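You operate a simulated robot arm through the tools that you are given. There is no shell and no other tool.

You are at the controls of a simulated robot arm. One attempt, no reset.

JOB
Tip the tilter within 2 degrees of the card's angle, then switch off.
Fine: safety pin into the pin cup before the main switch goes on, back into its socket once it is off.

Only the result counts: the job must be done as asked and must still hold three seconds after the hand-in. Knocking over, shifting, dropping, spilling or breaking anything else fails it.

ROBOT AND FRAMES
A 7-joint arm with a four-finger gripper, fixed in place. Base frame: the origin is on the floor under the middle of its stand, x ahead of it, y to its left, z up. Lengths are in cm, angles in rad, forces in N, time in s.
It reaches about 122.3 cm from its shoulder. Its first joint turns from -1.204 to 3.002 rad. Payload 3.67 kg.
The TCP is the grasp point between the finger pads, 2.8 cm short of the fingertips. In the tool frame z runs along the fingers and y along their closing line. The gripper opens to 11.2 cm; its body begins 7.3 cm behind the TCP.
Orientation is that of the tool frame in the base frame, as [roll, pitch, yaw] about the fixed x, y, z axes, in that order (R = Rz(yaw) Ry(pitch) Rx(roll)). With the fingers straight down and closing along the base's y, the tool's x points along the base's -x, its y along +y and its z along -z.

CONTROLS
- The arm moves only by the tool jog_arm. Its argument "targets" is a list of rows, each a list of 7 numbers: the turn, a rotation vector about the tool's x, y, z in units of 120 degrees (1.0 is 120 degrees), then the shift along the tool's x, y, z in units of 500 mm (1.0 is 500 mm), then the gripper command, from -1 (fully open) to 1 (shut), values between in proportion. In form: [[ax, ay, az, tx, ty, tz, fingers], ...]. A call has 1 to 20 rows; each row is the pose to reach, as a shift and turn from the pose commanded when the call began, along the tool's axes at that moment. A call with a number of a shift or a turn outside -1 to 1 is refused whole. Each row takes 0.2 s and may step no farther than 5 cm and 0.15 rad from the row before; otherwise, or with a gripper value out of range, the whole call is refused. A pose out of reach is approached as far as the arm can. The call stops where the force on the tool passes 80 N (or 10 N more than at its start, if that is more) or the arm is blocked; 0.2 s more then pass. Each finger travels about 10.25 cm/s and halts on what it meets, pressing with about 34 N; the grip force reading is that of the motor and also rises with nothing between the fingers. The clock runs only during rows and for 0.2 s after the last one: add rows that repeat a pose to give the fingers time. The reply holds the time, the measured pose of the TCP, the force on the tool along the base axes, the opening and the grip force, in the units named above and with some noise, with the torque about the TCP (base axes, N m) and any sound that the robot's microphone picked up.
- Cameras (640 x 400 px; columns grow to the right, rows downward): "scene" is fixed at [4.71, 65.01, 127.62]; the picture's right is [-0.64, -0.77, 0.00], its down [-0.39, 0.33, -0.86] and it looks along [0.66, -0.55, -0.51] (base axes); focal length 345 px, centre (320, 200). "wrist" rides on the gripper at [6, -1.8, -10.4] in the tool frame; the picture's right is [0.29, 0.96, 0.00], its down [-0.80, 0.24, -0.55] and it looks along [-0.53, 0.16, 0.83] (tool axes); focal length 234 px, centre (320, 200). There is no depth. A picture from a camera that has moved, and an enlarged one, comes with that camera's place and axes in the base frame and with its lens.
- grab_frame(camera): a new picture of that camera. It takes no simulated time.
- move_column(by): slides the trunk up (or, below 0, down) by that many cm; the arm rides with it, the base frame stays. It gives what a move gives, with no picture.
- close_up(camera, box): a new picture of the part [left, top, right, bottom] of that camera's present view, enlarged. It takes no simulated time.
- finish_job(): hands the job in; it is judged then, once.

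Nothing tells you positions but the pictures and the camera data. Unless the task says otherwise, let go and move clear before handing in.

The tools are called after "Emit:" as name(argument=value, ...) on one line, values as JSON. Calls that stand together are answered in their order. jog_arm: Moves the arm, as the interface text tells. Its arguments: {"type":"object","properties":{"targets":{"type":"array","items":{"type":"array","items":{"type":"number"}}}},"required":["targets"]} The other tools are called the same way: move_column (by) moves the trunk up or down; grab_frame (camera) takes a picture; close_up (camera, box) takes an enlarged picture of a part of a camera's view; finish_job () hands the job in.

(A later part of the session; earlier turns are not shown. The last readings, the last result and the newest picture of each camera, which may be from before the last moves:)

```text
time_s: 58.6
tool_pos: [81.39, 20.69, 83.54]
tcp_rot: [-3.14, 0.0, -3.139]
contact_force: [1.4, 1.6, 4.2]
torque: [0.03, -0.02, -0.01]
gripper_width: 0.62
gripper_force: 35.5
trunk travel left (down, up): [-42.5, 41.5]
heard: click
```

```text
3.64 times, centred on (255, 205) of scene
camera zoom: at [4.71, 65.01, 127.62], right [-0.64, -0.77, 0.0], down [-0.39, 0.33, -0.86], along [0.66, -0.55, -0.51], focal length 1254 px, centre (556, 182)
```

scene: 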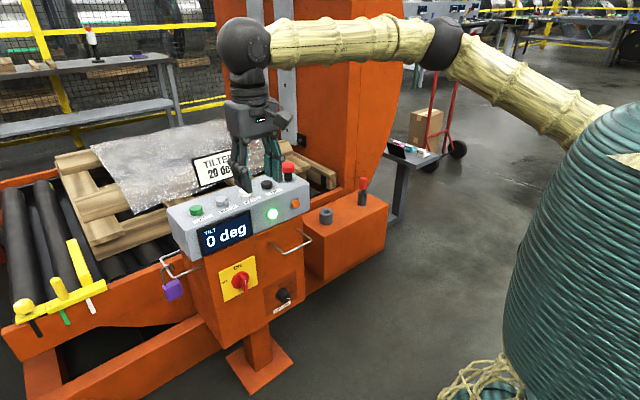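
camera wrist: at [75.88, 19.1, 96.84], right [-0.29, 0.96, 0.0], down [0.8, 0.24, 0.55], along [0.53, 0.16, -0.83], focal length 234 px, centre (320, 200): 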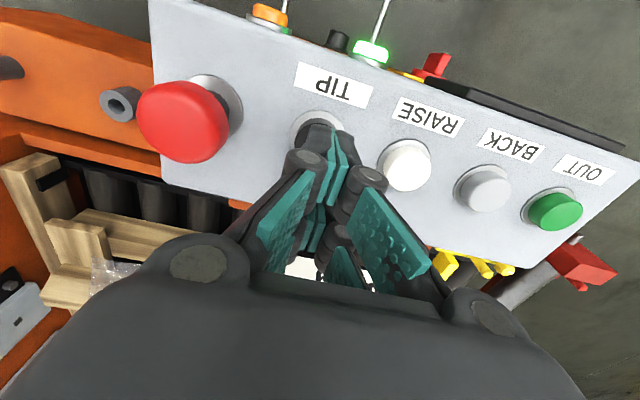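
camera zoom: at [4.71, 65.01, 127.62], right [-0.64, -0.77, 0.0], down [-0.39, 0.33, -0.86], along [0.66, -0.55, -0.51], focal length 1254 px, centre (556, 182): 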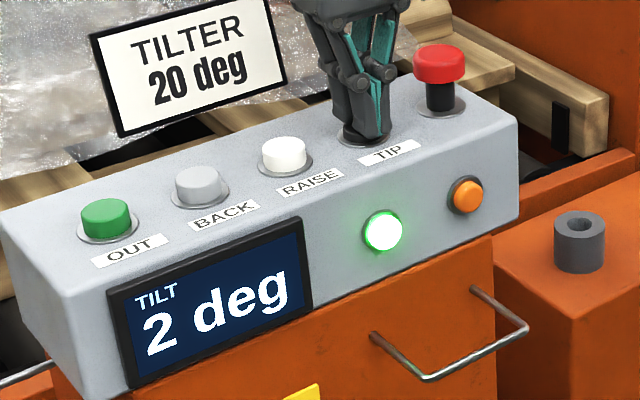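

Click — the tilter is moving (2°). I'll release now to see whether it is hold-to-run and how much it overruns.

Emit:
jog_arm(targets=[[0, 0, 0, 0, 0, -0.02, 1]])

Emit:
close_up(camera="scene", box=[190, 150, 320, 260])

```text
time_s: 59.0
tool_pos: [81.42, 20.49, 84.33]
tcp_rot: [3.142, -0.002, -3.14]
contact_force: [-0.4, 0.4, 0.0]
torque: [0.0, -0.02, 0.02]
gripper_width: 0.0
gripper_force: 35.9
trunk travel left (down, up): [-42.5, 41.5]
```

```text
3.64 times, centred on (255, 205) of scene
camera zoom: at [4.71, 65.01, 127.62], right [-0.64, -0.77, 0.0], down [-0.39, 0.33, -0.86], along [0.66, -0.55, -0.51], focal length 1254 px, centre (556, 182)
```

zoom: 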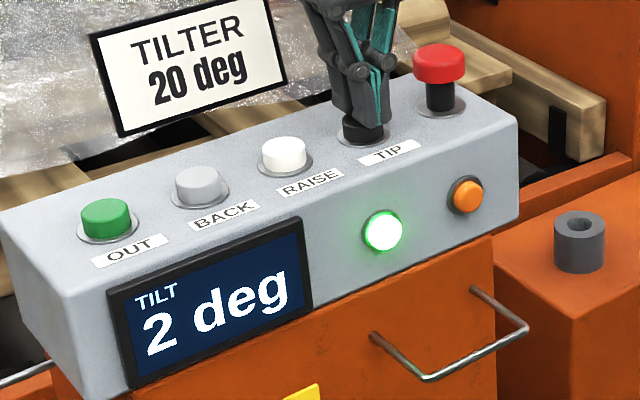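

Emit:
jog_arm(targets=[[0, 0, 0, 0, 0, 0, 1], [0, 0, 0, 0, 0, 0, 1], [0, 0, 0, 0, 0, 0, 1]])

Emit:
close_up(camera="scene", box=[190, 150, 320, 260])

```text
time_s: 59.8
tool_pos: [81.54, 20.59, 84.42]
tcp_rot: [-3.14, -0.002, -3.14]
contact_force: [0.2, -0.5, -0.1]
torque: [-0.01, 0.03, 0.02]
gripper_width: 0.0
gripper_force: 35.6
trunk travel left (down, up): [-42.5, 41.5]
```

```text
3.64 times, centred on (255, 205) of scene
camera zoom: at [4.71, 65.01, 127.62], right [-0.64, -0.77, 0.0], down [-0.39, 0.33, -0.86], along [0.66, -0.55, -0.51], focal length 1254 px, centre (556, 182)
```

zoom: 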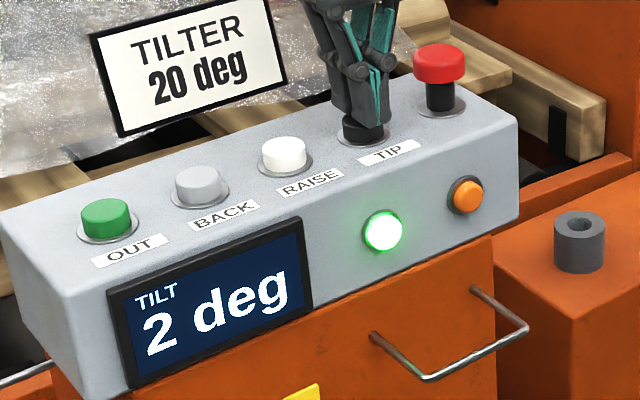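

It's hold-to-run with no coasting. I'll press again and hold about 1 s, checking the angle while still pressed (time is frozen between calls).

Emit:
jog_arm(targets=[[0, 0, 0, 0, 0, 0.021, 1], [0, 0, 0, 0, 0, 0.021, 1], [0, 0, 0, 0, 0, 0.021, 1], [0, 0, 0, 0, 0, 0.021, 1]])

Emit:
close_up(camera="scene", box=[190, 150, 320, 260])

```text
time_s: 60.8
tool_pos: [81.54, 20.5, 83.48]
tcp_rot: [-3.139, 0.001, -3.14]
contact_force: [-0.1, 2.6, 4.6]
torque: [0.05, 0.0, -0.01]
gripper_width: 0.63
gripper_force: 35.9
trunk travel left (down, up): [-42.5, 41.5]
heard: click
```

```text
3.64 times, centred on (255, 205) of scene
camera zoom: at [4.71, 65.01, 127.62], right [-0.64, -0.77, 0.0], down [-0.39, 0.33, -0.86], along [0.66, -0.55, -0.51], focal length 1254 px, centre (556, 182)
```

zoom: 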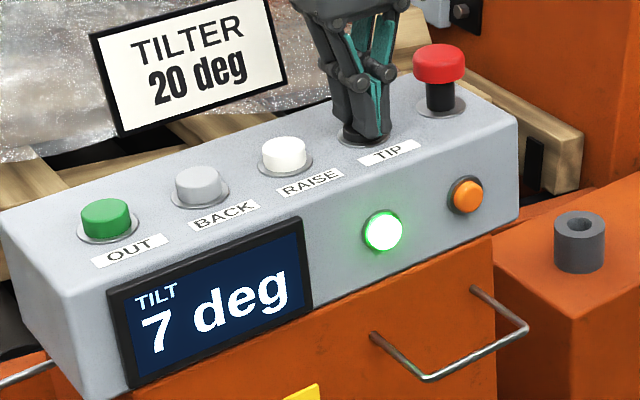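

About 6°/s. I'll keep holding another 1.2 s.

Emit:
jog_arm(targets=[[0, 0, 0, 0, 0, 0, 1], [0, 0, 0, 0, 0, 0, 1], [0, 0, 0, 0, 0, 0, 1], [0, 0, 0, 0, 0, 0, 1], [0, 0, 0, 0, 0, 0, 1]])

Emit:
close_up(camera="scene", box=[190, 150, 320, 260])

Emit:
grab_frame(camera="scene")

```text
time_s: 62.0
tool_pos: [81.51, 20.56, 83.4]
tcp_rot: [-3.141, -0.002, -3.139]
contact_force: [-0.2, 0.6, 5.3]
torque: [0.04, 0.0, 0.02]
gripper_width: 0.61
gripper_force: 35.0
trunk travel left (down, up): [-42.5, 41.5]
```

```text
3.64 times, centred on (255, 205) of scene
camera zoom: at [4.71, 65.01, 127.62], right [-0.64, -0.77, 0.0], down [-0.39, 0.33, -0.86], along [0.66, -0.55, -0.51], focal length 1254 px, centre (556, 182)
```

zoom: 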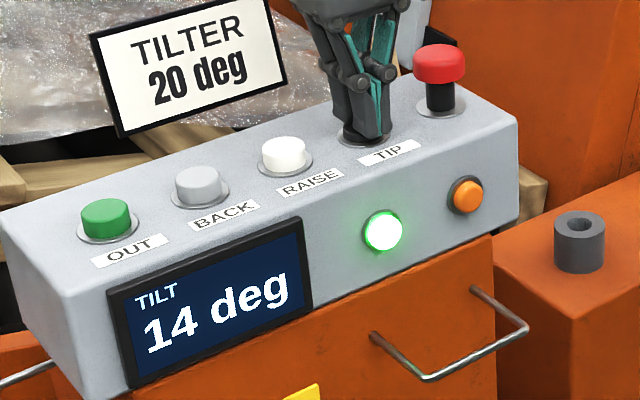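

```text
taken
```

scene: 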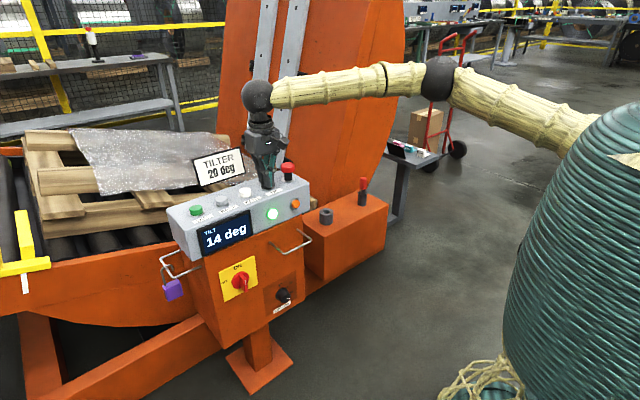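

14° now at about 6°/s. I'll hold 0.8 s more, then lift in the same call, aiming for about 19.5–20°.

Emit:
jog_arm(targets=[[0, 0, 0, 0, 0, 0, 1], [0, 0, 0, 0, 0, 0, 1], [0, 0, 0, 0, 0, 0, 1], [0, 0, 0, 0, 0, 0, 1], [0, 0, 0, 0, 0, -0.03, 1], [0, 0, 0, 0, 0, -0.06, 1]])

Emit:
close_up(camera="scene", box=[190, 150, 320, 260])

```text
time_s: 63.4
tool_pos: [81.56, 20.57, 86.34]
tcp_rot: [-3.14, -0.002, -3.139]
contact_force: [0.0, -0.9, -0.6]
torque: [-0.01, -0.01, 0.0]
gripper_width: 0.01
gripper_force: 35.8
trunk travel left (down, up): [-42.5, 41.5]
```

```text
3.64 times, centred on (255, 205) of scene
camera zoom: at [4.71, 65.01, 127.62], right [-0.64, -0.77, 0.0], down [-0.39, 0.33, -0.86], along [0.66, -0.55, -0.51], focal length 1254 px, centre (556, 182)
```

zoom: 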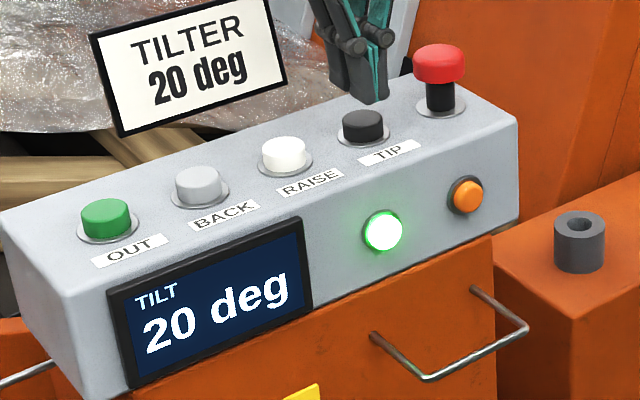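

The display reads 20°, matching the card. Now I go back to the main switch: up, back, and around to the front.

Emit:
jog_arm(targets=[[0, 0, 0, 0, 0, -0.06, 1], [0, 0, 0, 0, 0, -0.14, 1], [0, 0, 0, 0, 0, -0.22, 0.5], [0, 0, 0, 0.06, 0.04, -0.236, 0], [0, 0, 0, 0.13, 0.08, -0.236, 0], [0, 0, 0, 0.2, 0.12, -0.236, 0], [0, 0, 0, 0.27, 0.16, -0.236, 0], [0, 0, 0, 0.34, 0.21, -0.236, 0], [0, 0, 0, 0.41, 0.26, -0.236, 0], [0, 0, 0, 0.456, 0.3, -0.236, 0], [0, 0, 0, 0.456, 0.3, -0.236, 0]])

Emit:
grab_frame(camera="scene")

```text
time_s: 65.8
tool_pos: [58.84, 35.47, 98.18]
tcp_rot: [-3.14, -0.003, -3.139]
contact_force: [-0.6, -0.7, 0.0]
torque: [0.01, 0.0, 0.01]
gripper_width: 5.6
gripper_force: 0.1
trunk travel left (down, up): [-42.5, 41.5]
```

```text
taken
```

scene: 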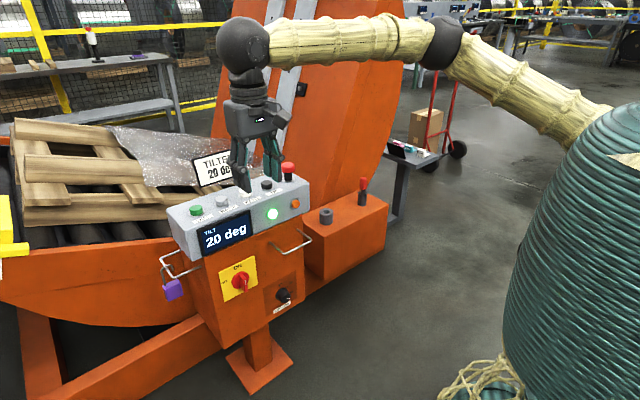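

Still 20°. Pitching to horizontal while descending, in reverse of the earlier path.

Emit:
jog_arm(targets=[[0, -0.068, 0, 0, 0, 0.05, 0], [0, -0.136, 0, 0, 0, 0.105, 0], [0, -0.204, 0, 0, 0, 0.16, 0], [0, -0.272, 0, 0, 0, 0.215, 0], [0, -0.34, 0, 0, 0, 0.27, 0], [0, -0.408, 0, 0, 0, 0.325, 0], [0, -0.476, 0, 0, 0, 0.38, 0], [0, -0.544, 0, 0, 0, 0.435, 0], [0, -0.612, 0, 0, 0, 0.49, 0], [0, -0.68, 0, 0, 0, 0.545, 0], [0, -0.75, 0, 0, 0, 0.6, 0]])

Emit:
grab_frame(camera="scene")

```text
time_s: 68.2
tool_pos: [58.88, 35.25, 68.11]
tcp_rot: [-1.346, 1.568, -1.347]
contact_force: [0.3, -0.2, 0.8]
torque: [-0.04, 0.0, 0.01]
gripper_width: 5.61
gripper_force: 0.1
trunk travel left (down, up): [-42.5, 41.5]
```

```text
taken
```

scene: 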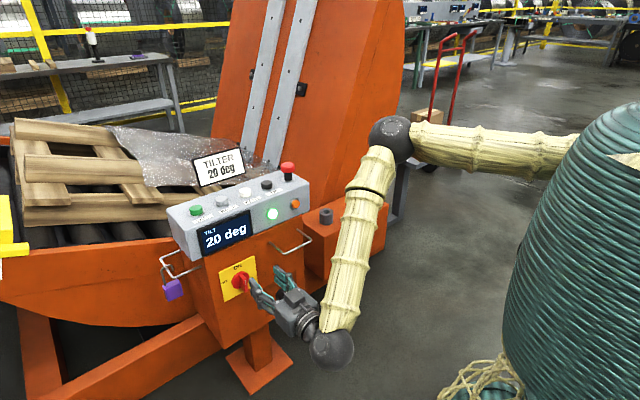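

Now down to the switch height and forward, with the fingers straddling the (now vertical) bar.

Emit:
jog_arm(targets=[[0, 0, 0, 0.08, 0.004, 0, 0], [0, 0, 0, 0.16, 0.006, 0.02, 0], [0, 0, 0, 0.199, 0.006, 0.06, 0], [0, 0, 0, 0.199, 0.006, 0.12, 0], [0, 0, 0, 0.199, 0.006, 0.16, 0], [0, 0, 0, 0.199, 0.006, 0.16, 0]])

Emit:
grab_frame(camera="wrist")

Emit:
close_up(camera="scene", box=[200, 225, 330, 325])

```text
time_s: 69.6
tool_pos: [66.82, 35.61, 58.31]
tcp_rot: [-2.245, 1.57, -2.242]
contact_force: [0.3, 0.1, -0.6]
torque: [-0.01, 0.0, -0.01]
gripper_width: 5.58
gripper_force: 0.0
trunk travel left (down, up): [-42.5, 41.5]
```

```text
taken
camera wrist: at [56.4, 33.93, 52.24], right [0.0, 0.96, -0.29], down [-0.55, 0.24, 0.8], along [0.83, 0.16, 0.53], focal length 234 px, centre (320, 200)
```

wrist: 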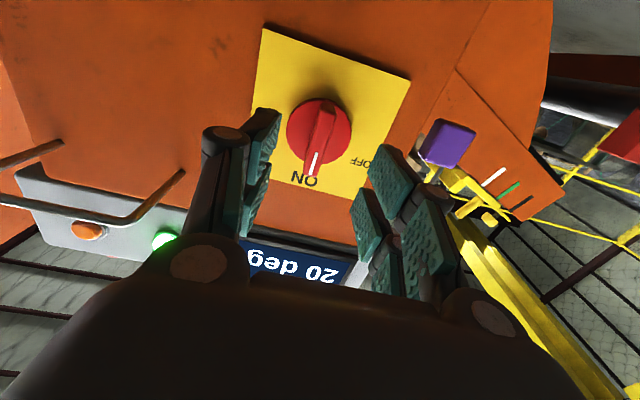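

```text
4.00 times, centred on (265, 275) of scene
camera zoom: at [4.71, 65.01, 127.62], right [-0.64, -0.77, 0.0], down [-0.39, 0.33, -0.86], along [0.66, -0.55, -0.51], focal length 1380 px, centre (540, -100)
```

zoom: 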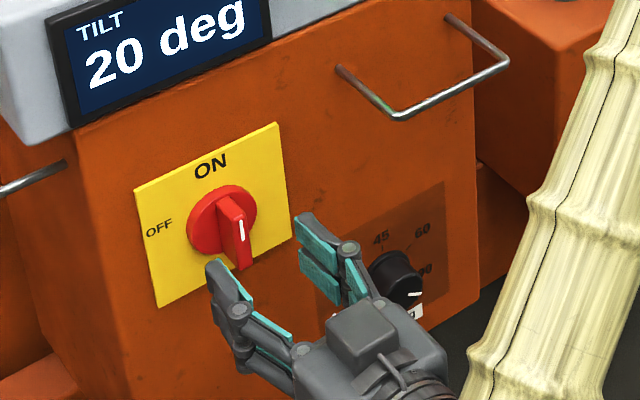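

The bar is vertical and centred. I'll advance to the same depth as before (x≈71.7) and narrow the fingers.

Emit:
jog_arm(targets=[[0, 0, 0, 0.002, 0.001, 0.03, 0], [0, 0, 0, 0.002, 0.001, 0.06, 0], [0, 0, 0, 0.002, 0.001, 0.085, 0], [0, 0, 0, 0.002, 0.001, 0.097, 0.3], [0, 0, 0, 0.002, 0.001, 0.097, 0.6], [0, 0, 0, 0.002, 0.001, 0.097, 0.7], [0, 0, 0, 0.002, 0.001, 0.097, 0.7]])

Emit:
close_up(camera="wrist", box=[220, 80, 420, 280])

```text
time_s: 71.2
tool_pos: [71.54, 35.67, 58.14]
tcp_rot: [-2.283, 1.57, -2.283]
contact_force: [0.6, -0.8, 0.0]
torque: [0.0, -0.01, 0.0]
gripper_width: 1.69
gripper_force: 0.0
trunk travel left (down, up): [-42.5, 41.5]
```

```text
2.00 times, centred on (320, 180) of wrist
camera zoom: at [61.19, 33.96, 52.14], right [0.0, 0.96, -0.29], down [-0.55, 0.24, 0.8], along [0.83, 0.16, 0.53], focal length 468 px, centre (320, 240)
```

zoom: 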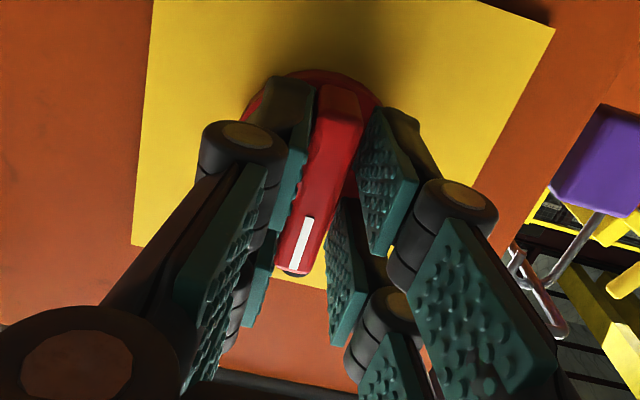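

Straddled with no contact. Rotating −96° to turn the switch back to OFF.

Emit:
jog_arm(targets=[[0, 0, -0.06, 0, 0, 0, 0.7], [0, 0, -0.125, 0, 0, 0, 0.7], [0, 0, -0.19, 0, 0, 0, 0.7], [0, 0, -0.255, 0, 0, 0, 0.7], [0, 0, -0.32, 0, 0, 0, 0.7], [0, 0, -0.385, 0, 0, 0, 0.7], [0, 0, -0.45, 0, 0, 0, 0.7], [0, 0, -0.515, 0, 0, 0, 0.7], [0, 0, -0.58, 0, 0, 0, 0.7], [0, 0, -0.645, 0, 0, 0, 0.7], [0, 0, -0.71, 0, 0, 0, 0.7], [0, 0, -0.77, 0, 0, 0, 0.7], [0, 0, -0.8, 0, 0, 0, 0.7]])

Emit:
close_up(camera="wrist", box=[220, 80, 420, 280])

Emit:
close_up(camera="scene", box=[150, 150, 330, 310])

```text
time_s: 74.0
tool_pos: [71.58, 35.94, 58.07]
tcp_rot: [-1.573, -0.107, -1.569]
contact_force: [-0.9, 1.6, -3.1]
torque: [0.07, 0.1, 0.06]
gripper_width: 1.81
gripper_force: 2.0
trunk travel left (down, up): [-42.5, 41.5]
```

```text
2.00 times, centred on (320, 180) of wrist
camera zoom: at [61.16, 30.17, 60.46], right [0.0, -0.39, -0.92], down [-0.56, 0.77, -0.32], along [0.83, 0.51, -0.22], focal length 468 px, centre (320, 240)
```

zoom: 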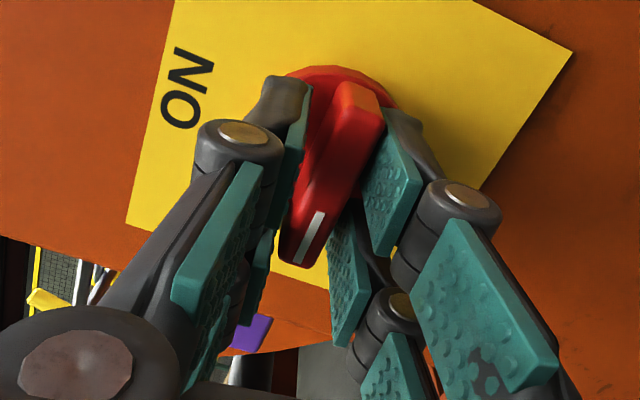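

```text
2.50 times, centred on (240, 230) of scene
camera zoom: at [4.71, 65.01, 127.62], right [-0.64, -0.77, 0.0], down [-0.39, 0.33, -0.86], along [0.66, -0.55, -0.51], focal length 862 px, centre (520, 125)
```

zoom: 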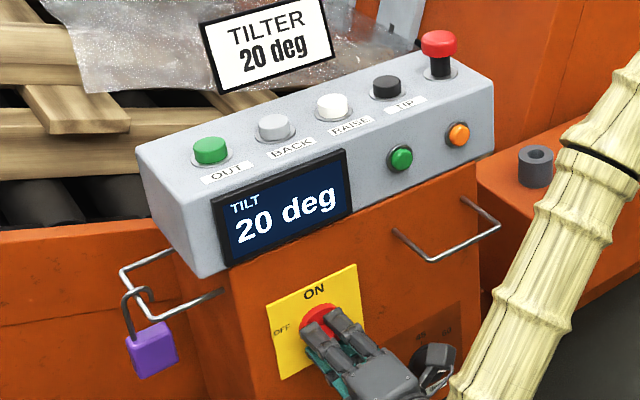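

The lamp is off, the switch is back at OFF, and the display holds at 20°. I'll open and back off.

Emit:
jog_arm(targets=[[0, 0, 0, 0, 0, 0, 0.4], [0, 0, 0, 0, 0, 0, 0], [0, 0, 0, 0, 0, 0, 0], [0, 0, 0, 0, 0, -0.04, 0], [0, 0, 0, 0, 0, -0.1, 0], [0, 0, 0, 0, 0, -0.18, 0], [0, 0, 0, 0, 0, -0.26, 0]])

Emit:
grab_frame(camera="wrist")

Emit:
close_up(camera="scene", box=[150, 150, 330, 310])

```text
time_s: 75.6
tool_pos: [58.5, 35.82, 58.19]
tcp_rot: [-1.573, -0.107, -1.57]
contact_force: [-0.4, -0.4, 0.6]
torque: [-0.02, 0.0, 0.0]
gripper_width: 5.6
gripper_force: 0.1
trunk travel left (down, up): [-42.5, 41.5]
```

```text
taken
camera wrist: at [48.16, 30.06, 60.49], right [0.0, -0.39, -0.92], down [-0.55, 0.77, -0.32], along [0.83, 0.51, -0.22], focal length 234 px, centre (320, 200)
```

wrist: 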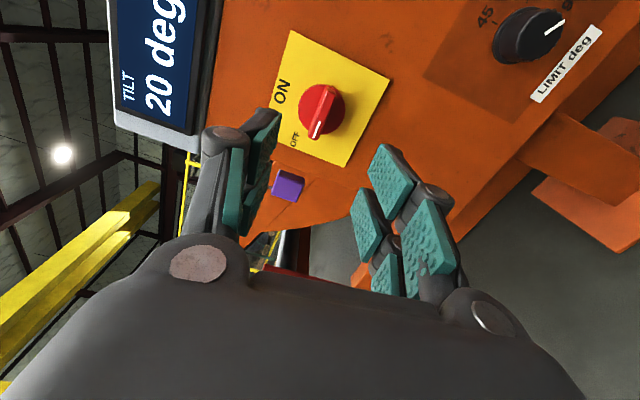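

```text
2.50 times, centred on (240, 230) of scene
camera zoom: at [4.71, 65.01, 127.62], right [-0.64, -0.77, 0.0], down [-0.39, 0.33, -0.86], along [0.66, -0.55, -0.51], focal length 862 px, centre (520, 125)
```

zoom: 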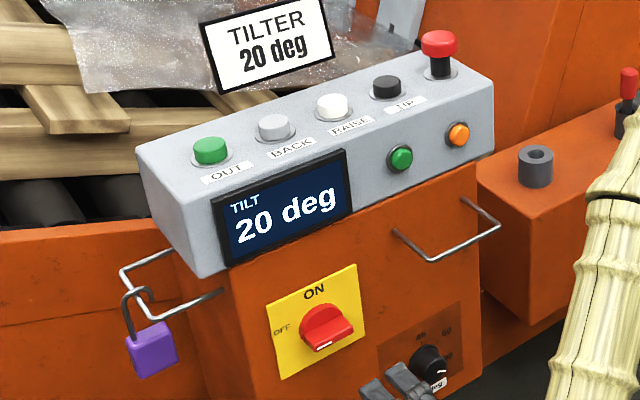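

The switch is at OFF. I'll roll the wrist back while rising, then pitch down to go and fetch the pin.

Emit:
jog_arm(targets=[[0, 0, 0.06, 0.002, -0.015, 0.02, 0], [0, 0, 0.127, 0.004, -0.03, 0.04, 0], [0, 0, 0.194, 0.006, -0.05, 0.06, 0], [0, 0, 0.261, 0.008, -0.07, 0.06, 0], [0, 0, 0.328, 0.01, -0.09, 0.06, 0], [0, 0, 0.395, 0.012, -0.11, 0.06, 0], [0, 0, 0.462, 0.014, -0.13, 0.06, 0], [0, 0, 0.529, 0.016, -0.15, 0.06, 0], [0, 0, 0.596, 0.018, -0.17, 0.06, 0], [0, 0, 0.663, 0.02, -0.19, 0.06, 0], [0, 0, 0.73, 0.021, -0.199, 0.06, 0], [0, 0, 0.8, 0.021, -0.199, 0.06, 0]])

```text
time_s: 78.2
tool_pos: [61.52, 35.85, 68.03]
tcp_rot: [2.797, 1.569, 2.798]
contact_force: [-0.1, 0.0, 0.1]
torque: [-0.03, -0.02, 0.02]
gripper_width: 5.59
gripper_force: 0.0
trunk travel left (down, up): [-42.5, 41.5]
```

Pitching back to straight down while raising.

Emit:
jog_arm(targets=[[0, 0.068, 0, -0.055, 0, 0, 0], [0, 0.136, 0, -0.11, 0, 0, 0], [0, 0.204, 0, -0.165, 0, -0.01, 0], [0, 0.272, 0, -0.22, 0, -0.02, 0], [0, 0.34, 0, -0.275, 0, -0.03, 0], [0, 0.408, 0, -0.33, 0, -0.04, 0], [0, 0.476, 0, -0.385, 0, -0.05, 0], [0, 0.544, 0, -0.44, 0, -0.06, -0.5], [0, 0.612, 0, -0.495, 0, -0.06, -1], [0, 0.68, 0, -0.55, 0, -0.06, -1], [0, 0.75, 0, -0.6, 0, -0.06, -1]])

Emit:
grab_frame(camera="scene")

```text
time_s: 80.6
tool_pos: [58.71, 35.95, 98.0]
tcp_rot: [-3.139, -0.005, -3.14]
contact_force: [-1.1, 0.0, 0.1]
torque: [-0.01, 0.0, -0.02]
gripper_width: 11.2
gripper_force: 0.1
trunk travel left (down, up): [-42.5, 41.5]
```

```text
taken
```

scene: 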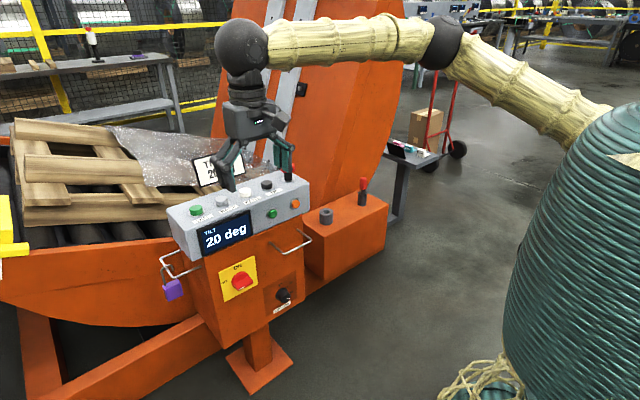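

Now back over to the pin cup on the right, the same way as before.

Emit:
jog_arm(targets=[[0, 0, 0, 0, -0.08, 0, -1], [0, 0, 0, 0, -0.17, 0, -1], [0, 0, 0, 0, -0.26, 0, -1], [0, 0, 0, 0, -0.35, 0, -1], [0, 0, 0, 0, -0.44, 0.02, -1], [0, 0, 0, 0, -0.53, 0.05, -1], [0, 0, 0, 0, -0.62, 0.08, -1], [0, 0, 0, 0, -0.71, 0.11, -1], [0, 0, 0, 0, -0.8, 0.14, -1], [0, 0, 0, 0, -0.88, 0.17, -1], [0, 0, 0, 0, -0.95, 0.2, -1], [0, 0, 0, 0, -1.0, 0.24, -1]])

Emit:
grab_frame(camera="wrist")

Emit:
grab_frame(camera="scene")

```text
time_s: 83.2
tool_pos: [58.59, -14.32, 86.16]
tcp_rot: [-3.141, 0.0, -3.14]
contact_force: [0.1, -0.2, -0.6]
torque: [0.03, 0.0, -0.02]
gripper_width: 11.21
gripper_force: 0.1
trunk travel left (down, up): [-42.5, 41.5]
```

```text
taken
camera wrist: at [52.67, -16.09, 96.53], right [-0.29, 0.96, 0.0], down [0.8, 0.24, 0.55], along [0.53, 0.16, -0.83], focal length 234 px, centre (320, 200)
```

wrist: 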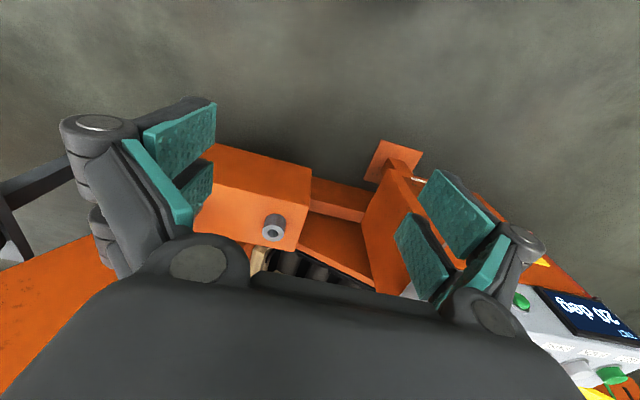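

```text
taken
```

scene: 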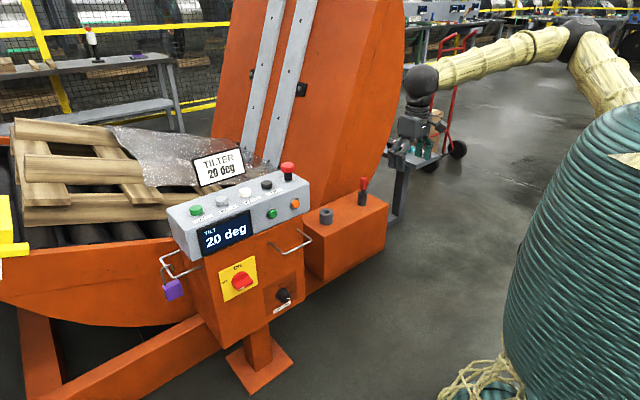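

Emit:
jog_arm(targets=[[0, 0, 0, -0.04, -0.07, 0, -1], [0, 0, 0, -0.1, -0.14, 0, -1], [0, 0, 0, -0.16, -0.2, 0, -1], [0, 0, 0, -0.23, -0.26, 0.01, -1], [0, 0, 0, -0.3, -0.31, 0.03, -1], [0, 0, 0, -0.37, -0.35, 0.06, -1], [0, 0, 0, -0.44, -0.39, 0.09, -1], [0, 0, 0, -0.51, -0.42, 0.13, -1], [0, 0, 0, -0.58, -0.45, 0.17, -1], [0, 0, 0, -0.65, -0.472, 0.21, -1], [0, 0, 0, -0.71, -0.472, 0.26, -1], [0, 0, 0, -0.75, -0.472, 0.32, -1], [0, 0, 0, -0.768, -0.472, 0.36, -1], [0, 0, 0, -0.768, -0.472, 0.36, -1]])

Emit:
grab_frame(camera="wrist")

Emit:
close_up(camera="scene", box=[310, 120, 420, 240])

```text
time_s: 86.2
tool_pos: [97.16, -37.77, 68.01]
tcp_rot: [-3.141, -0.001, 3.141]
contact_force: [-0.5, -0.4, -0.1]
torque: [0.02, 0.01, -0.04]
gripper_width: 11.19
gripper_force: 0.1
trunk travel left (down, up): [-42.5, 41.5]
```

```text
taken
camera wrist: at [91.12, -39.59, 78.42], right [-0.29, 0.96, 0.0], down [0.8, 0.24, 0.55], along [0.53, 0.16, -0.83], focal length 234 px, centre (320, 200)
```

wrist: 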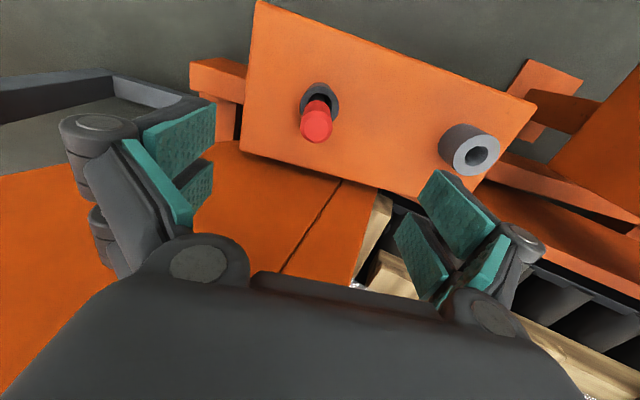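

```text
3.33 times, centred on (365, 180) of scene
camera zoom: at [4.71, 65.01, 127.62], right [-0.64, -0.77, 0.0], down [-0.39, 0.33, -0.86], along [0.66, -0.55, -0.51], focal length 1150 px, centre (170, 267)
```

zoom: 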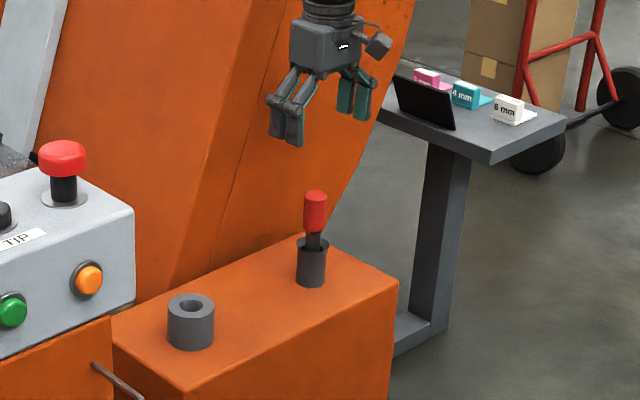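

The pin stands in the cup with its top near [97.2, -38.0, 57]. I'll descend around the handle and grip it again.

Emit:
jog_arm(targets=[[0, 0, 0, 0, -0.003, 0.05, -0.5], [0, 0, 0, 0, -0.003, 0.11, -0.5], [0, 0, 0, 0, -0.003, 0.17, -0.5], [0, 0, 0, 0, -0.003, 0.23, -0.5], [0, 0, 0, 0, -0.003, 0.26, -0.5], [0, 0, 0, 0, -0.003, 0.26, -0.5]])

Emit:
grab_frame(camera="wrist")

Emit:
close_up(camera="scene", box=[335, 140, 395, 210])

```text
time_s: 87.6
tool_pos: [97.03, -37.88, 54.92]
tcp_rot: [3.142, -0.002, -3.14]
contact_force: [-0.2, -0.2, -0.1]
torque: [0.01, -0.01, 0.0]
gripper_width: 8.39
gripper_force: 0.0
trunk travel left (down, up): [-42.5, 41.5]
```

```text
taken
camera wrist: at [91.04, -39.61, 65.37], right [-0.29, 0.96, 0.0], down [0.8, 0.24, 0.55], along [0.53, 0.16, -0.83], focal length 234 px, centre (320, 200)
```

wrist: 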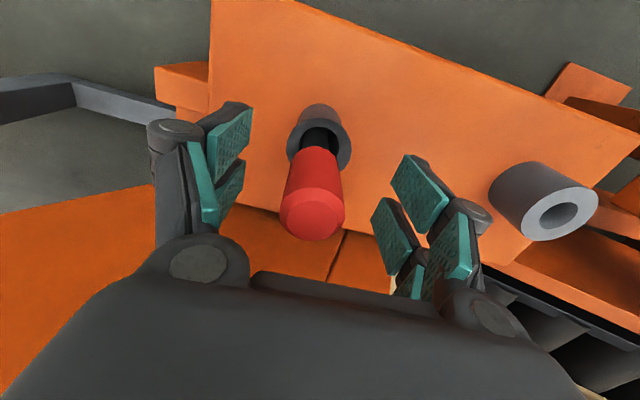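

```text
5.71 times, centred on (365, 175) of scene
camera zoom: at [4.71, 65.01, 127.62], right [-0.64, -0.77, 0.0], down [-0.39, 0.33, -0.86], along [0.66, -0.55, -0.51], focal length 1971 px, centre (63, 343)
```

zoom: 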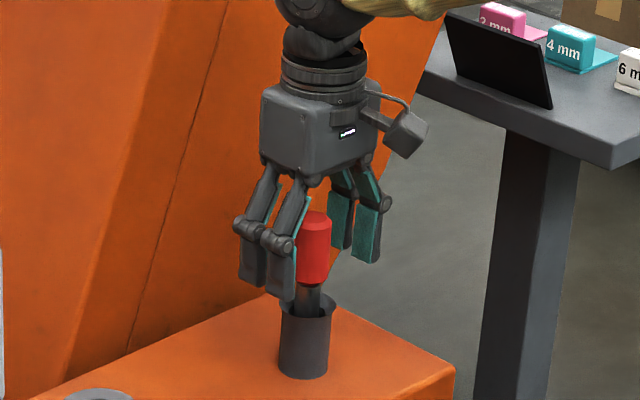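

I'll shift 0.3 cm in x to centre the handle, then grip.

Emit:
jog_arm(targets=[[0, 0, 0, -0.006, 0, 0, -0.5], [0, 0, 0, -0.006, 0, 0, 1], [0, 0, 0, -0.006, 0, 0, 1], [0, 0, 0, -0.006, 0, 0, 1], [0, 0, 0, -0.006, 0, 0, 1]])

Emit:
grab_frame(camera="wrist")

```text
time_s: 88.8
tool_pos: [97.37, -37.96, 55.16]
tcp_rot: [-3.139, -0.002, -3.138]
contact_force: [-0.7, -3.2, 1.7]
torque: [-0.32, 0.13, -0.04]
gripper_width: 2.7
gripper_force: 34.5
trunk travel left (down, up): [-42.5, 41.5]
```

```text
taken
camera wrist: at [91.34, -39.69, 65.5], right [-0.29, 0.96, 0.0], down [0.8, 0.24, 0.55], along [0.53, 0.16, -0.83], focal length 234 px, centre (320, 200)
```

wrist: 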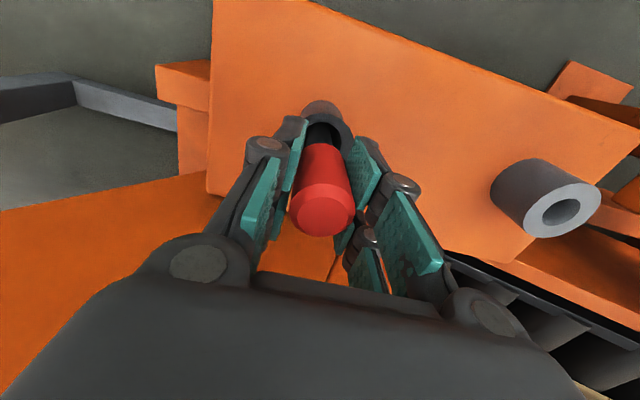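

Gripped. Lifting straight up out of the cup.

Emit:
jog_arm(targets=[[0, 0, 0, 0, 0, -0.02, 1], [0, 0, 0, 0, 0, -0.06, 1], [0, 0, 0, 0, 0, -0.1, 1], [0, 0, 0, 0, 0, -0.15, 1], [0, 0, 0, 0, 0, -0.2, 1], [0, 0, 0, 0, 0, -0.26, 1], [0, 0, 0, 0, 0, -0.26, 1]])

Emit:
grab_frame(camera="wrist")

Emit:
close_up(camera="scene", box=[310, 120, 420, 240])

```text
time_s: 90.4
tool_pos: [97.44, -37.95, 68.16]
tcp_rot: [-3.141, -0.002, -3.14]
contact_force: [0.2, 0.1, -2.7]
torque: [-0.01, 0.01, 0.0]
gripper_width: 2.66
gripper_force: 33.7
trunk travel left (down, up): [-42.5, 41.5]
```

```text
taken
camera wrist: at [91.42, -39.63, 78.43], right [-0.29, 0.96, 0.0], down [0.8, 0.24, 0.55], along [0.53, 0.16, -0.83], focal length 234 px, centre (320, 200)
```

wrist: 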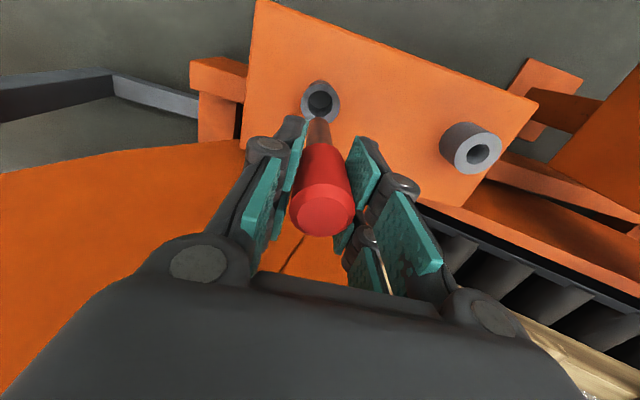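

```text
3.33 times, centred on (365, 180) of scene
camera zoom: at [4.71, 65.01, 127.62], right [-0.64, -0.77, 0.0], down [-0.39, 0.33, -0.86], along [0.66, -0.55, -0.51], focal length 1150 px, centre (170, 267)
```

zoom: 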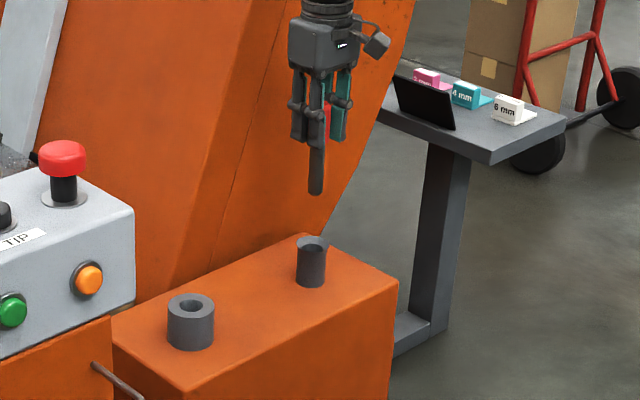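

The pin is out, with its tip about 10.6 cm below the TCP. I'll carry it over to the socket at this height.

Emit:
jog_arm(targets=[[0, 0, 0, 0, 0.06, 0, 1], [0, 0, 0, 0.003, 0.14, 0, 1], [0, 0, 0, 0.006, 0.22, 0, 1], [0, 0, 0, 0.006, 0.3, 0, 1], [0, 0, 0, 0.006, 0.38, 0, 1], [0, 0, 0, 0.006, 0.43, 0, 1], [0, 0, 0, 0.006, 0.441, 0, 1], [0, 0, 0, 0.006, 0.441, 0.06, 1], [0, 0, 0, 0.006, 0.441, 0.1, 1], [0, 0, 0, 0.006, 0.441, 0.1, 1]])

Emit:
close_up(camera="wrist", box=[260, 60, 380, 180])

Emit:
close_up(camera="scene", box=[300, 165, 360, 235])

```text
time_s: 92.6
tool_pos: [97.15, -15.79, 63.12]
tcp_rot: [-3.141, 0.0, -3.14]
contact_force: [0.3, -0.1, -3.1]
torque: [0.01, -0.02, -0.01]
gripper_width: 2.68
gripper_force: 33.7
trunk travel left (down, up): [-42.5, 41.5]
```

```text
3.33 times, centred on (320, 120) of wrist
camera zoom: at [91.14, -17.53, 73.47], right [-0.29, 0.96, 0.0], down [0.8, 0.24, 0.55], along [0.53, 0.16, -0.83], focal length 781 px, centre (320, 467)
```

zoom: 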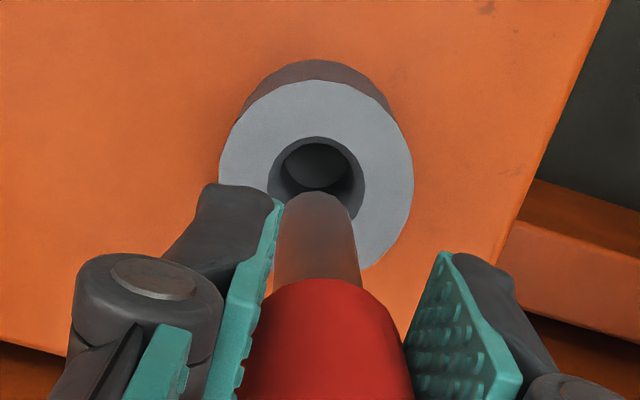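

```text
5.71 times, centred on (330, 200) of scene
camera zoom: at [4.71, 65.01, 127.62], right [-0.64, -0.77, 0.0], down [-0.39, 0.33, -0.86], along [0.66, -0.55, -0.51], focal length 1971 px, centre (263, 200)
```

zoom: 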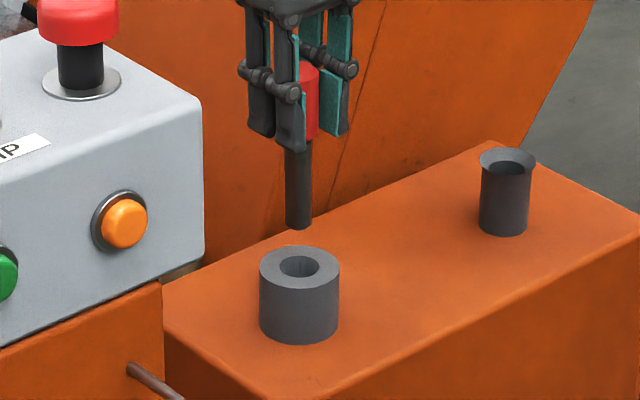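

I'll measure the alignment more precisely in both cameras before lowering.

Emit:
close_up(camera="scene", box=[312, 195, 344, 225])

Emit:
close_up(camera="wrist", box=[285, 65, 355, 135])

```text
13.33 times, centred on (328, 210) of scene
camera zoom: at [4.71, 65.01, 127.62], right [-0.64, -0.77, 0.0], down [-0.39, 0.33, -0.86], along [0.66, -0.55, -0.51], focal length 4600 px, centre (213, 67)
```

zoom: 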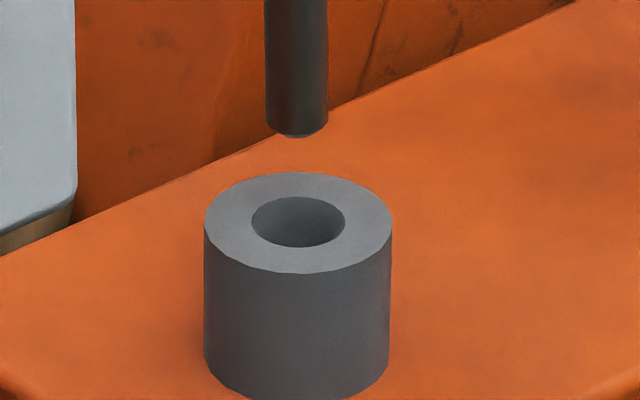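

```text
5.71 times, centred on (320, 100) of wrist
camera zoom: at [91.14, -17.53, 73.47], right [-0.29, 0.96, 0.0], down [0.8, 0.24, 0.55], along [0.53, 0.16, -0.83], focal length 1338 px, centre (320, 771)
```

zoom: 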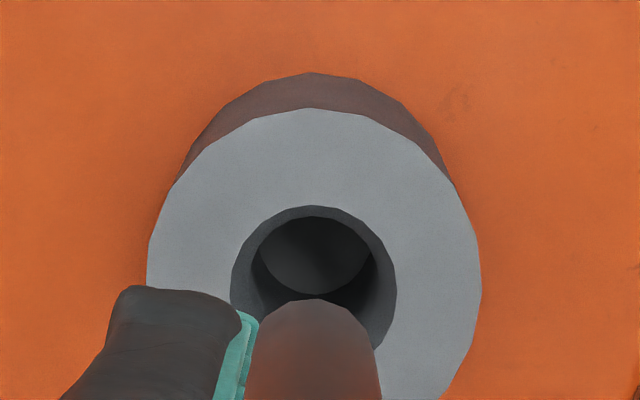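

Alignment is within about 0.15 cm and the bore clearance is 0.5 cm. Lowering into the socket.

Emit:
jog_arm(targets=[[0, 0, 0, 0.002, 0, 0.03, 1], [0, 0, 0, 0.002, 0, 0.06, 1], [0, 0, 0, 0.002, 0, 0.08, 1], [0, 0, 0, 0.002, 0, 0.1, 1], [0, 0, 0, 0.002, 0, 0.12, 1], [0, 0, 0, 0.002, 0, 0.135, 1]])

Emit:
close_up(camera="scene", box=[300, 165, 360, 235])

Emit:
close_up(camera="wrist", box=[240, 80, 400, 280])

```text
time_s: 94.0
tool_pos: [96.93, -15.67, 56.42]
tcp_rot: [-3.141, -0.002, -3.139]
contact_force: [-0.3, -0.1, -2.3]
torque: [0.01, -0.01, -0.01]
gripper_width: 2.67
gripper_force: 34.3
trunk travel left (down, up): [-42.5, 41.5]
```

```text
5.71 times, centred on (330, 200) of scene
camera zoom: at [4.71, 65.01, 127.62], right [-0.64, -0.77, 0.0], down [-0.39, 0.33, -0.86], along [0.66, -0.55, -0.51], focal length 1971 px, centre (263, 200)
```

zoom: 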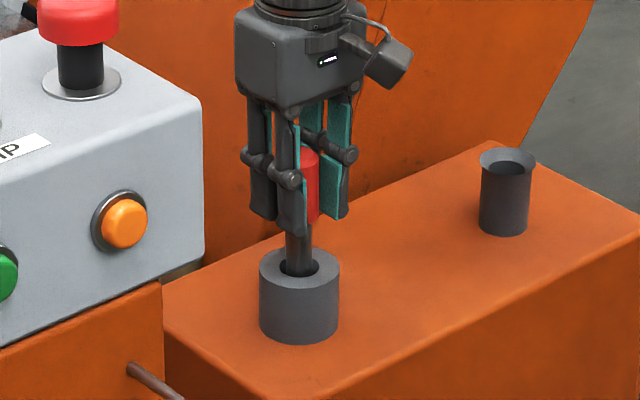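

```text
2.00 times, centred on (320, 180) of wrist
camera zoom: at [90.95, -17.53, 66.71], right [-0.29, 0.96, 0.0], down [0.8, 0.24, 0.55], along [0.53, 0.16, -0.83], focal length 468 px, centre (320, 240)
```

zoom: 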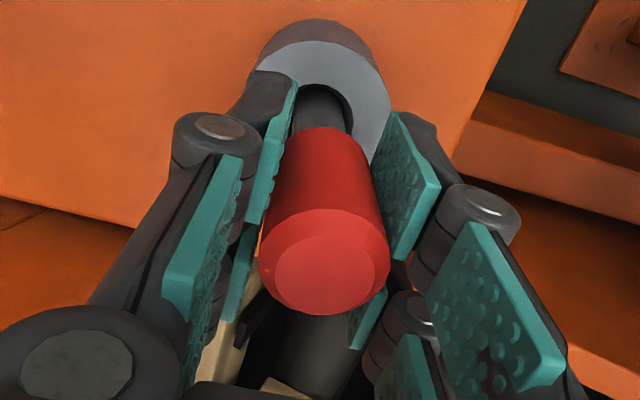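

In the bore with no contact. Continuing down in small steps to find the bottom.

Emit:
jog_arm(targets=[[0, 0, 0, 0, 0, 0.008, 1], [0, 0, 0, 0, 0, 0.016, 1], [0, 0, 0, 0, 0, 0.022, 1]])

```text
time_s: 94.8
tool_pos: [96.98, -15.85, 55.33]
tcp_rot: [-3.14, -0.001, -3.14]
contact_force: [-0.1, 0.6, -2.3]
torque: [0.01, -0.01, 0.0]
gripper_width: 2.65
gripper_force: 33.7
trunk travel left (down, up): [-42.5, 41.5]
```

Emit:
jog_arm(targets=[[0, 0, 0, 0, 0, 0.005, 1], [0, 0, 0, 0, 0, 0.01, 1]])

Emit:
close_up(camera="scene", box=[300, 165, 360, 235])

```text
time_s: 95.4
tool_pos: [96.88, -15.83, 54.78]
tcp_rot: [-3.141, -0.003, -3.14]
contact_force: [-0.7, 0.9, -2.4]
torque: [0.01, 0.03, 0.0]
gripper_width: 2.67
gripper_force: 33.6
trunk travel left (down, up): [-42.5, 41.5]
```

```text
5.71 times, centred on (330, 200) of scene
camera zoom: at [4.71, 65.01, 127.62], right [-0.64, -0.77, 0.0], down [-0.39, 0.33, -0.86], along [0.66, -0.55, -0.51], focal length 1971 px, centre (263, 200)
```

zoom: 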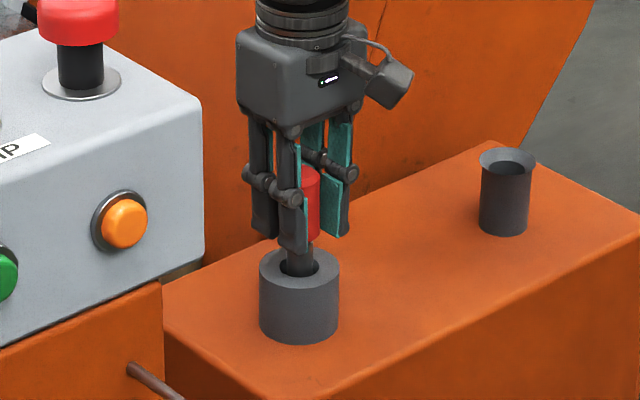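

Emit:
jog_arm(targets=[[0, 0, 0, 0, 0, 0.004, 1], [0, 0, 0, 0, 0, 0.008, 1]])

```text
time_s: 96.0
tool_pos: [96.89, -15.98, 54.75]
tcp_rot: [3.141, 0.001, -3.141]
contact_force: [-5.8, -1.1, 15.3]
torque: [0.02, 0.6, 0.08]
gripper_width: 2.64
gripper_force: 33.9
trunk travel left (down, up): [-42.5, 41.5]
```

The pin has bottomed in the socket. I'll relieve the press and start opening; the handle clings to the pads, so I expect this to take a few seconds.

Emit:
jog_arm(targets=[[0, 0, 0, 0, 0, -0.005, 1], [0, 0, 0, 0, 0, -0.005, 0.4], [0, 0, 0, 0, 0, -0.005, 0], [0, 0, 0, 0, 0, -0.005, -0.4], [0, 0, 0, 0, 0, -0.005, -0.4], [0, 0, 0, 0, 0, -0.005, -0.4], [0, 0, 0, 0, 0, -0.005, -0.4], [0, 0, 0, 0, 0, -0.005, -0.4]])

Emit:
grab_frame(camera="wrist")

```text
time_s: 97.8
tool_pos: [96.93, -16.47, 54.37]
tcp_rot: [-3.14, -0.002, 3.14]
contact_force: [-1.3, -50.1, 0.3]
torque: [0.48, -0.1, 0.01]
gripper_width: 5.39
gripper_force: 0.1
trunk travel left (down, up): [-42.5, 41.5]
```

```text
taken
camera wrist: at [90.94, -18.17, 64.83], right [-0.29, 0.96, 0.0], down [0.8, 0.24, 0.55], along [0.53, 0.16, -0.83], focal length 234 px, centre (320, 200)
```

wrist: 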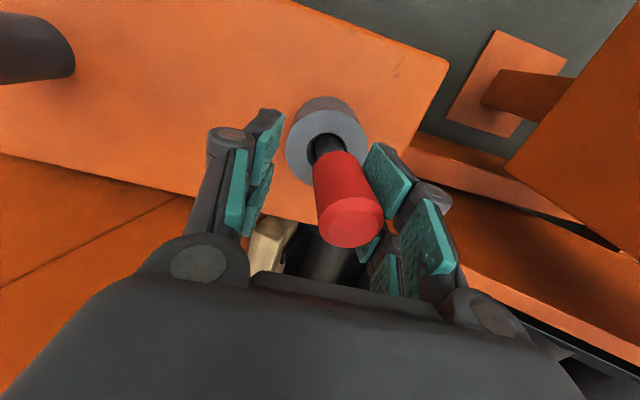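

The left pads released, and the pin now leans on the right pads with 50 N. I'll shift the hand −y to set the pin upright, then continue opening.

Emit:
jog_arm(targets=[[0, 0, 0, 0, -0.01, 0, -0.1], [0, 0, 0, 0, -0.02, 0, -0.1], [0, 0, 0, 0, -0.026, 0, -0.1]])

Emit:
grab_frame(camera="wrist")

Emit:
close_up(camera="scene", box=[300, 165, 360, 235])

```text
time_s: 98.6
tool_pos: [96.95, -17.04, 54.49]
tcp_rot: [3.14, -0.001, -3.137]
contact_force: [3.1, -5.1, -7.4]
torque: [-0.36, -0.18, -0.06]
gripper_width: 5.89
gripper_force: 0.1
trunk travel left (down, up): [-42.5, 41.5]
```

```text
taken
camera wrist: at [90.92, -18.84, 64.92], right [-0.29, 0.96, 0.0], down [0.8, 0.24, 0.55], along [0.53, 0.16, -0.83], focal length 234 px, centre (320, 200)
```

wrist: 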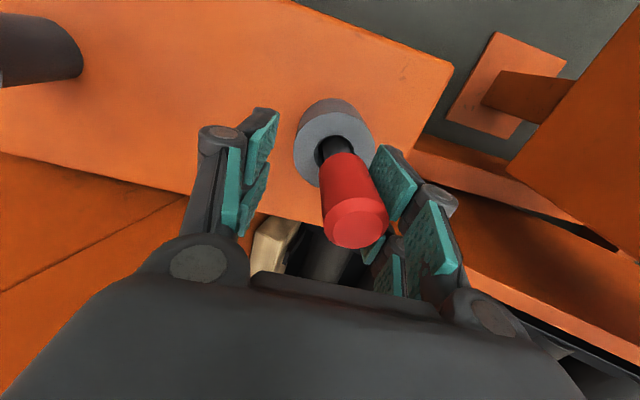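

```text
5.71 times, centred on (330, 200) of scene
camera zoom: at [4.71, 65.01, 127.62], right [-0.64, -0.77, 0.0], down [-0.39, 0.33, -0.86], along [0.66, -0.55, -0.51], focal length 1971 px, centre (263, 200)
```

zoom: 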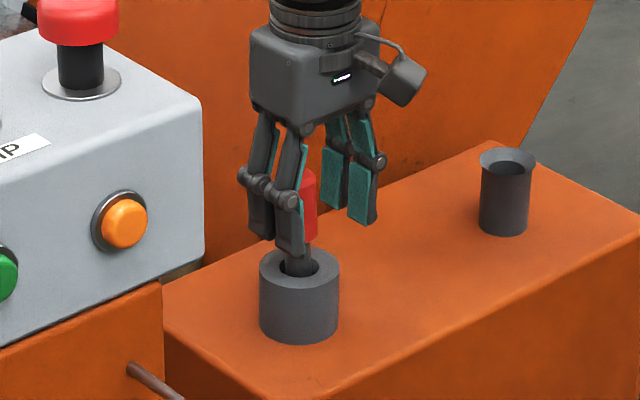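

Low load now. Full open command, with time for the right pads to peel off.

Emit:
jog_arm(targets=[[0, 0, 0, 0, 0, 0, -0.5], [0, 0, 0, 0, 0, 0, -1], [0, 0, 0, 0, 0, 0, -1], [0, 0, 0, 0, 0, 0, -1], [0, 0, 0, 0, 0, 0, -1], [0, 0, 0, 0, 0, 0, -1]])

Emit:
grab_frame(camera="wrist")

Emit:
close_up(camera="scene", box=[300, 165, 360, 235])

```text
time_s: 100.0
tool_pos: [96.97, -17.68, 54.24]
tcp_rot: [-3.138, -0.005, 3.141]
contact_force: [-7.7, -50.0, -29.4]
torque: [-0.96, 0.35, 0.19]
gripper_width: 7.91
gripper_force: 0.0
trunk travel left (down, up): [-42.5, 41.5]
```

```text
taken
camera wrist: at [91.04, -19.39, 64.58], right [-0.29, 0.96, 0.0], down [0.8, 0.24, 0.55], along [0.53, 0.16, -0.84], focal length 234 px, centre (320, 200)
```

wrist: 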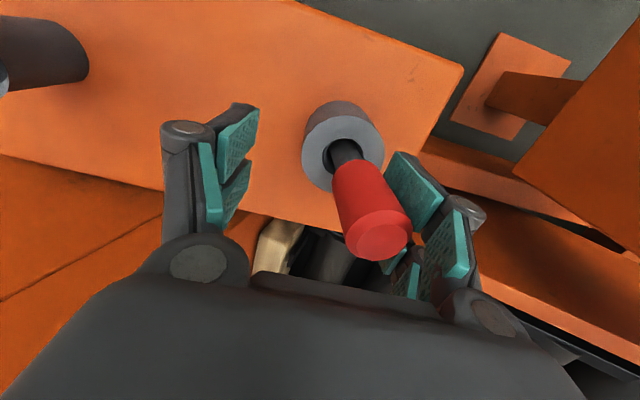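

```text
5.71 times, centred on (330, 200) of scene
camera zoom: at [4.71, 65.01, 127.62], right [-0.64, -0.77, 0.0], down [-0.39, 0.33, -0.86], along [0.66, -0.55, -0.51], focal length 1971 px, centre (263, 200)
```

zoom: 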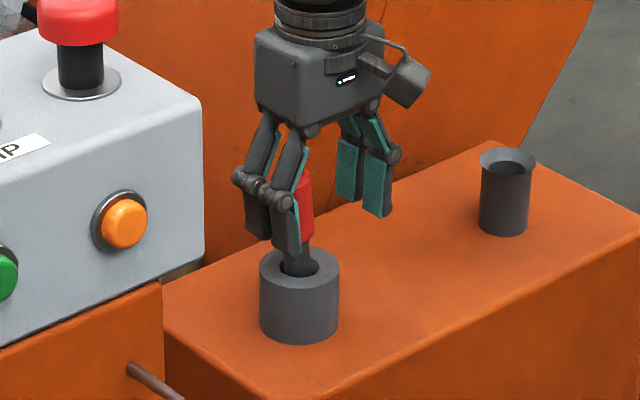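

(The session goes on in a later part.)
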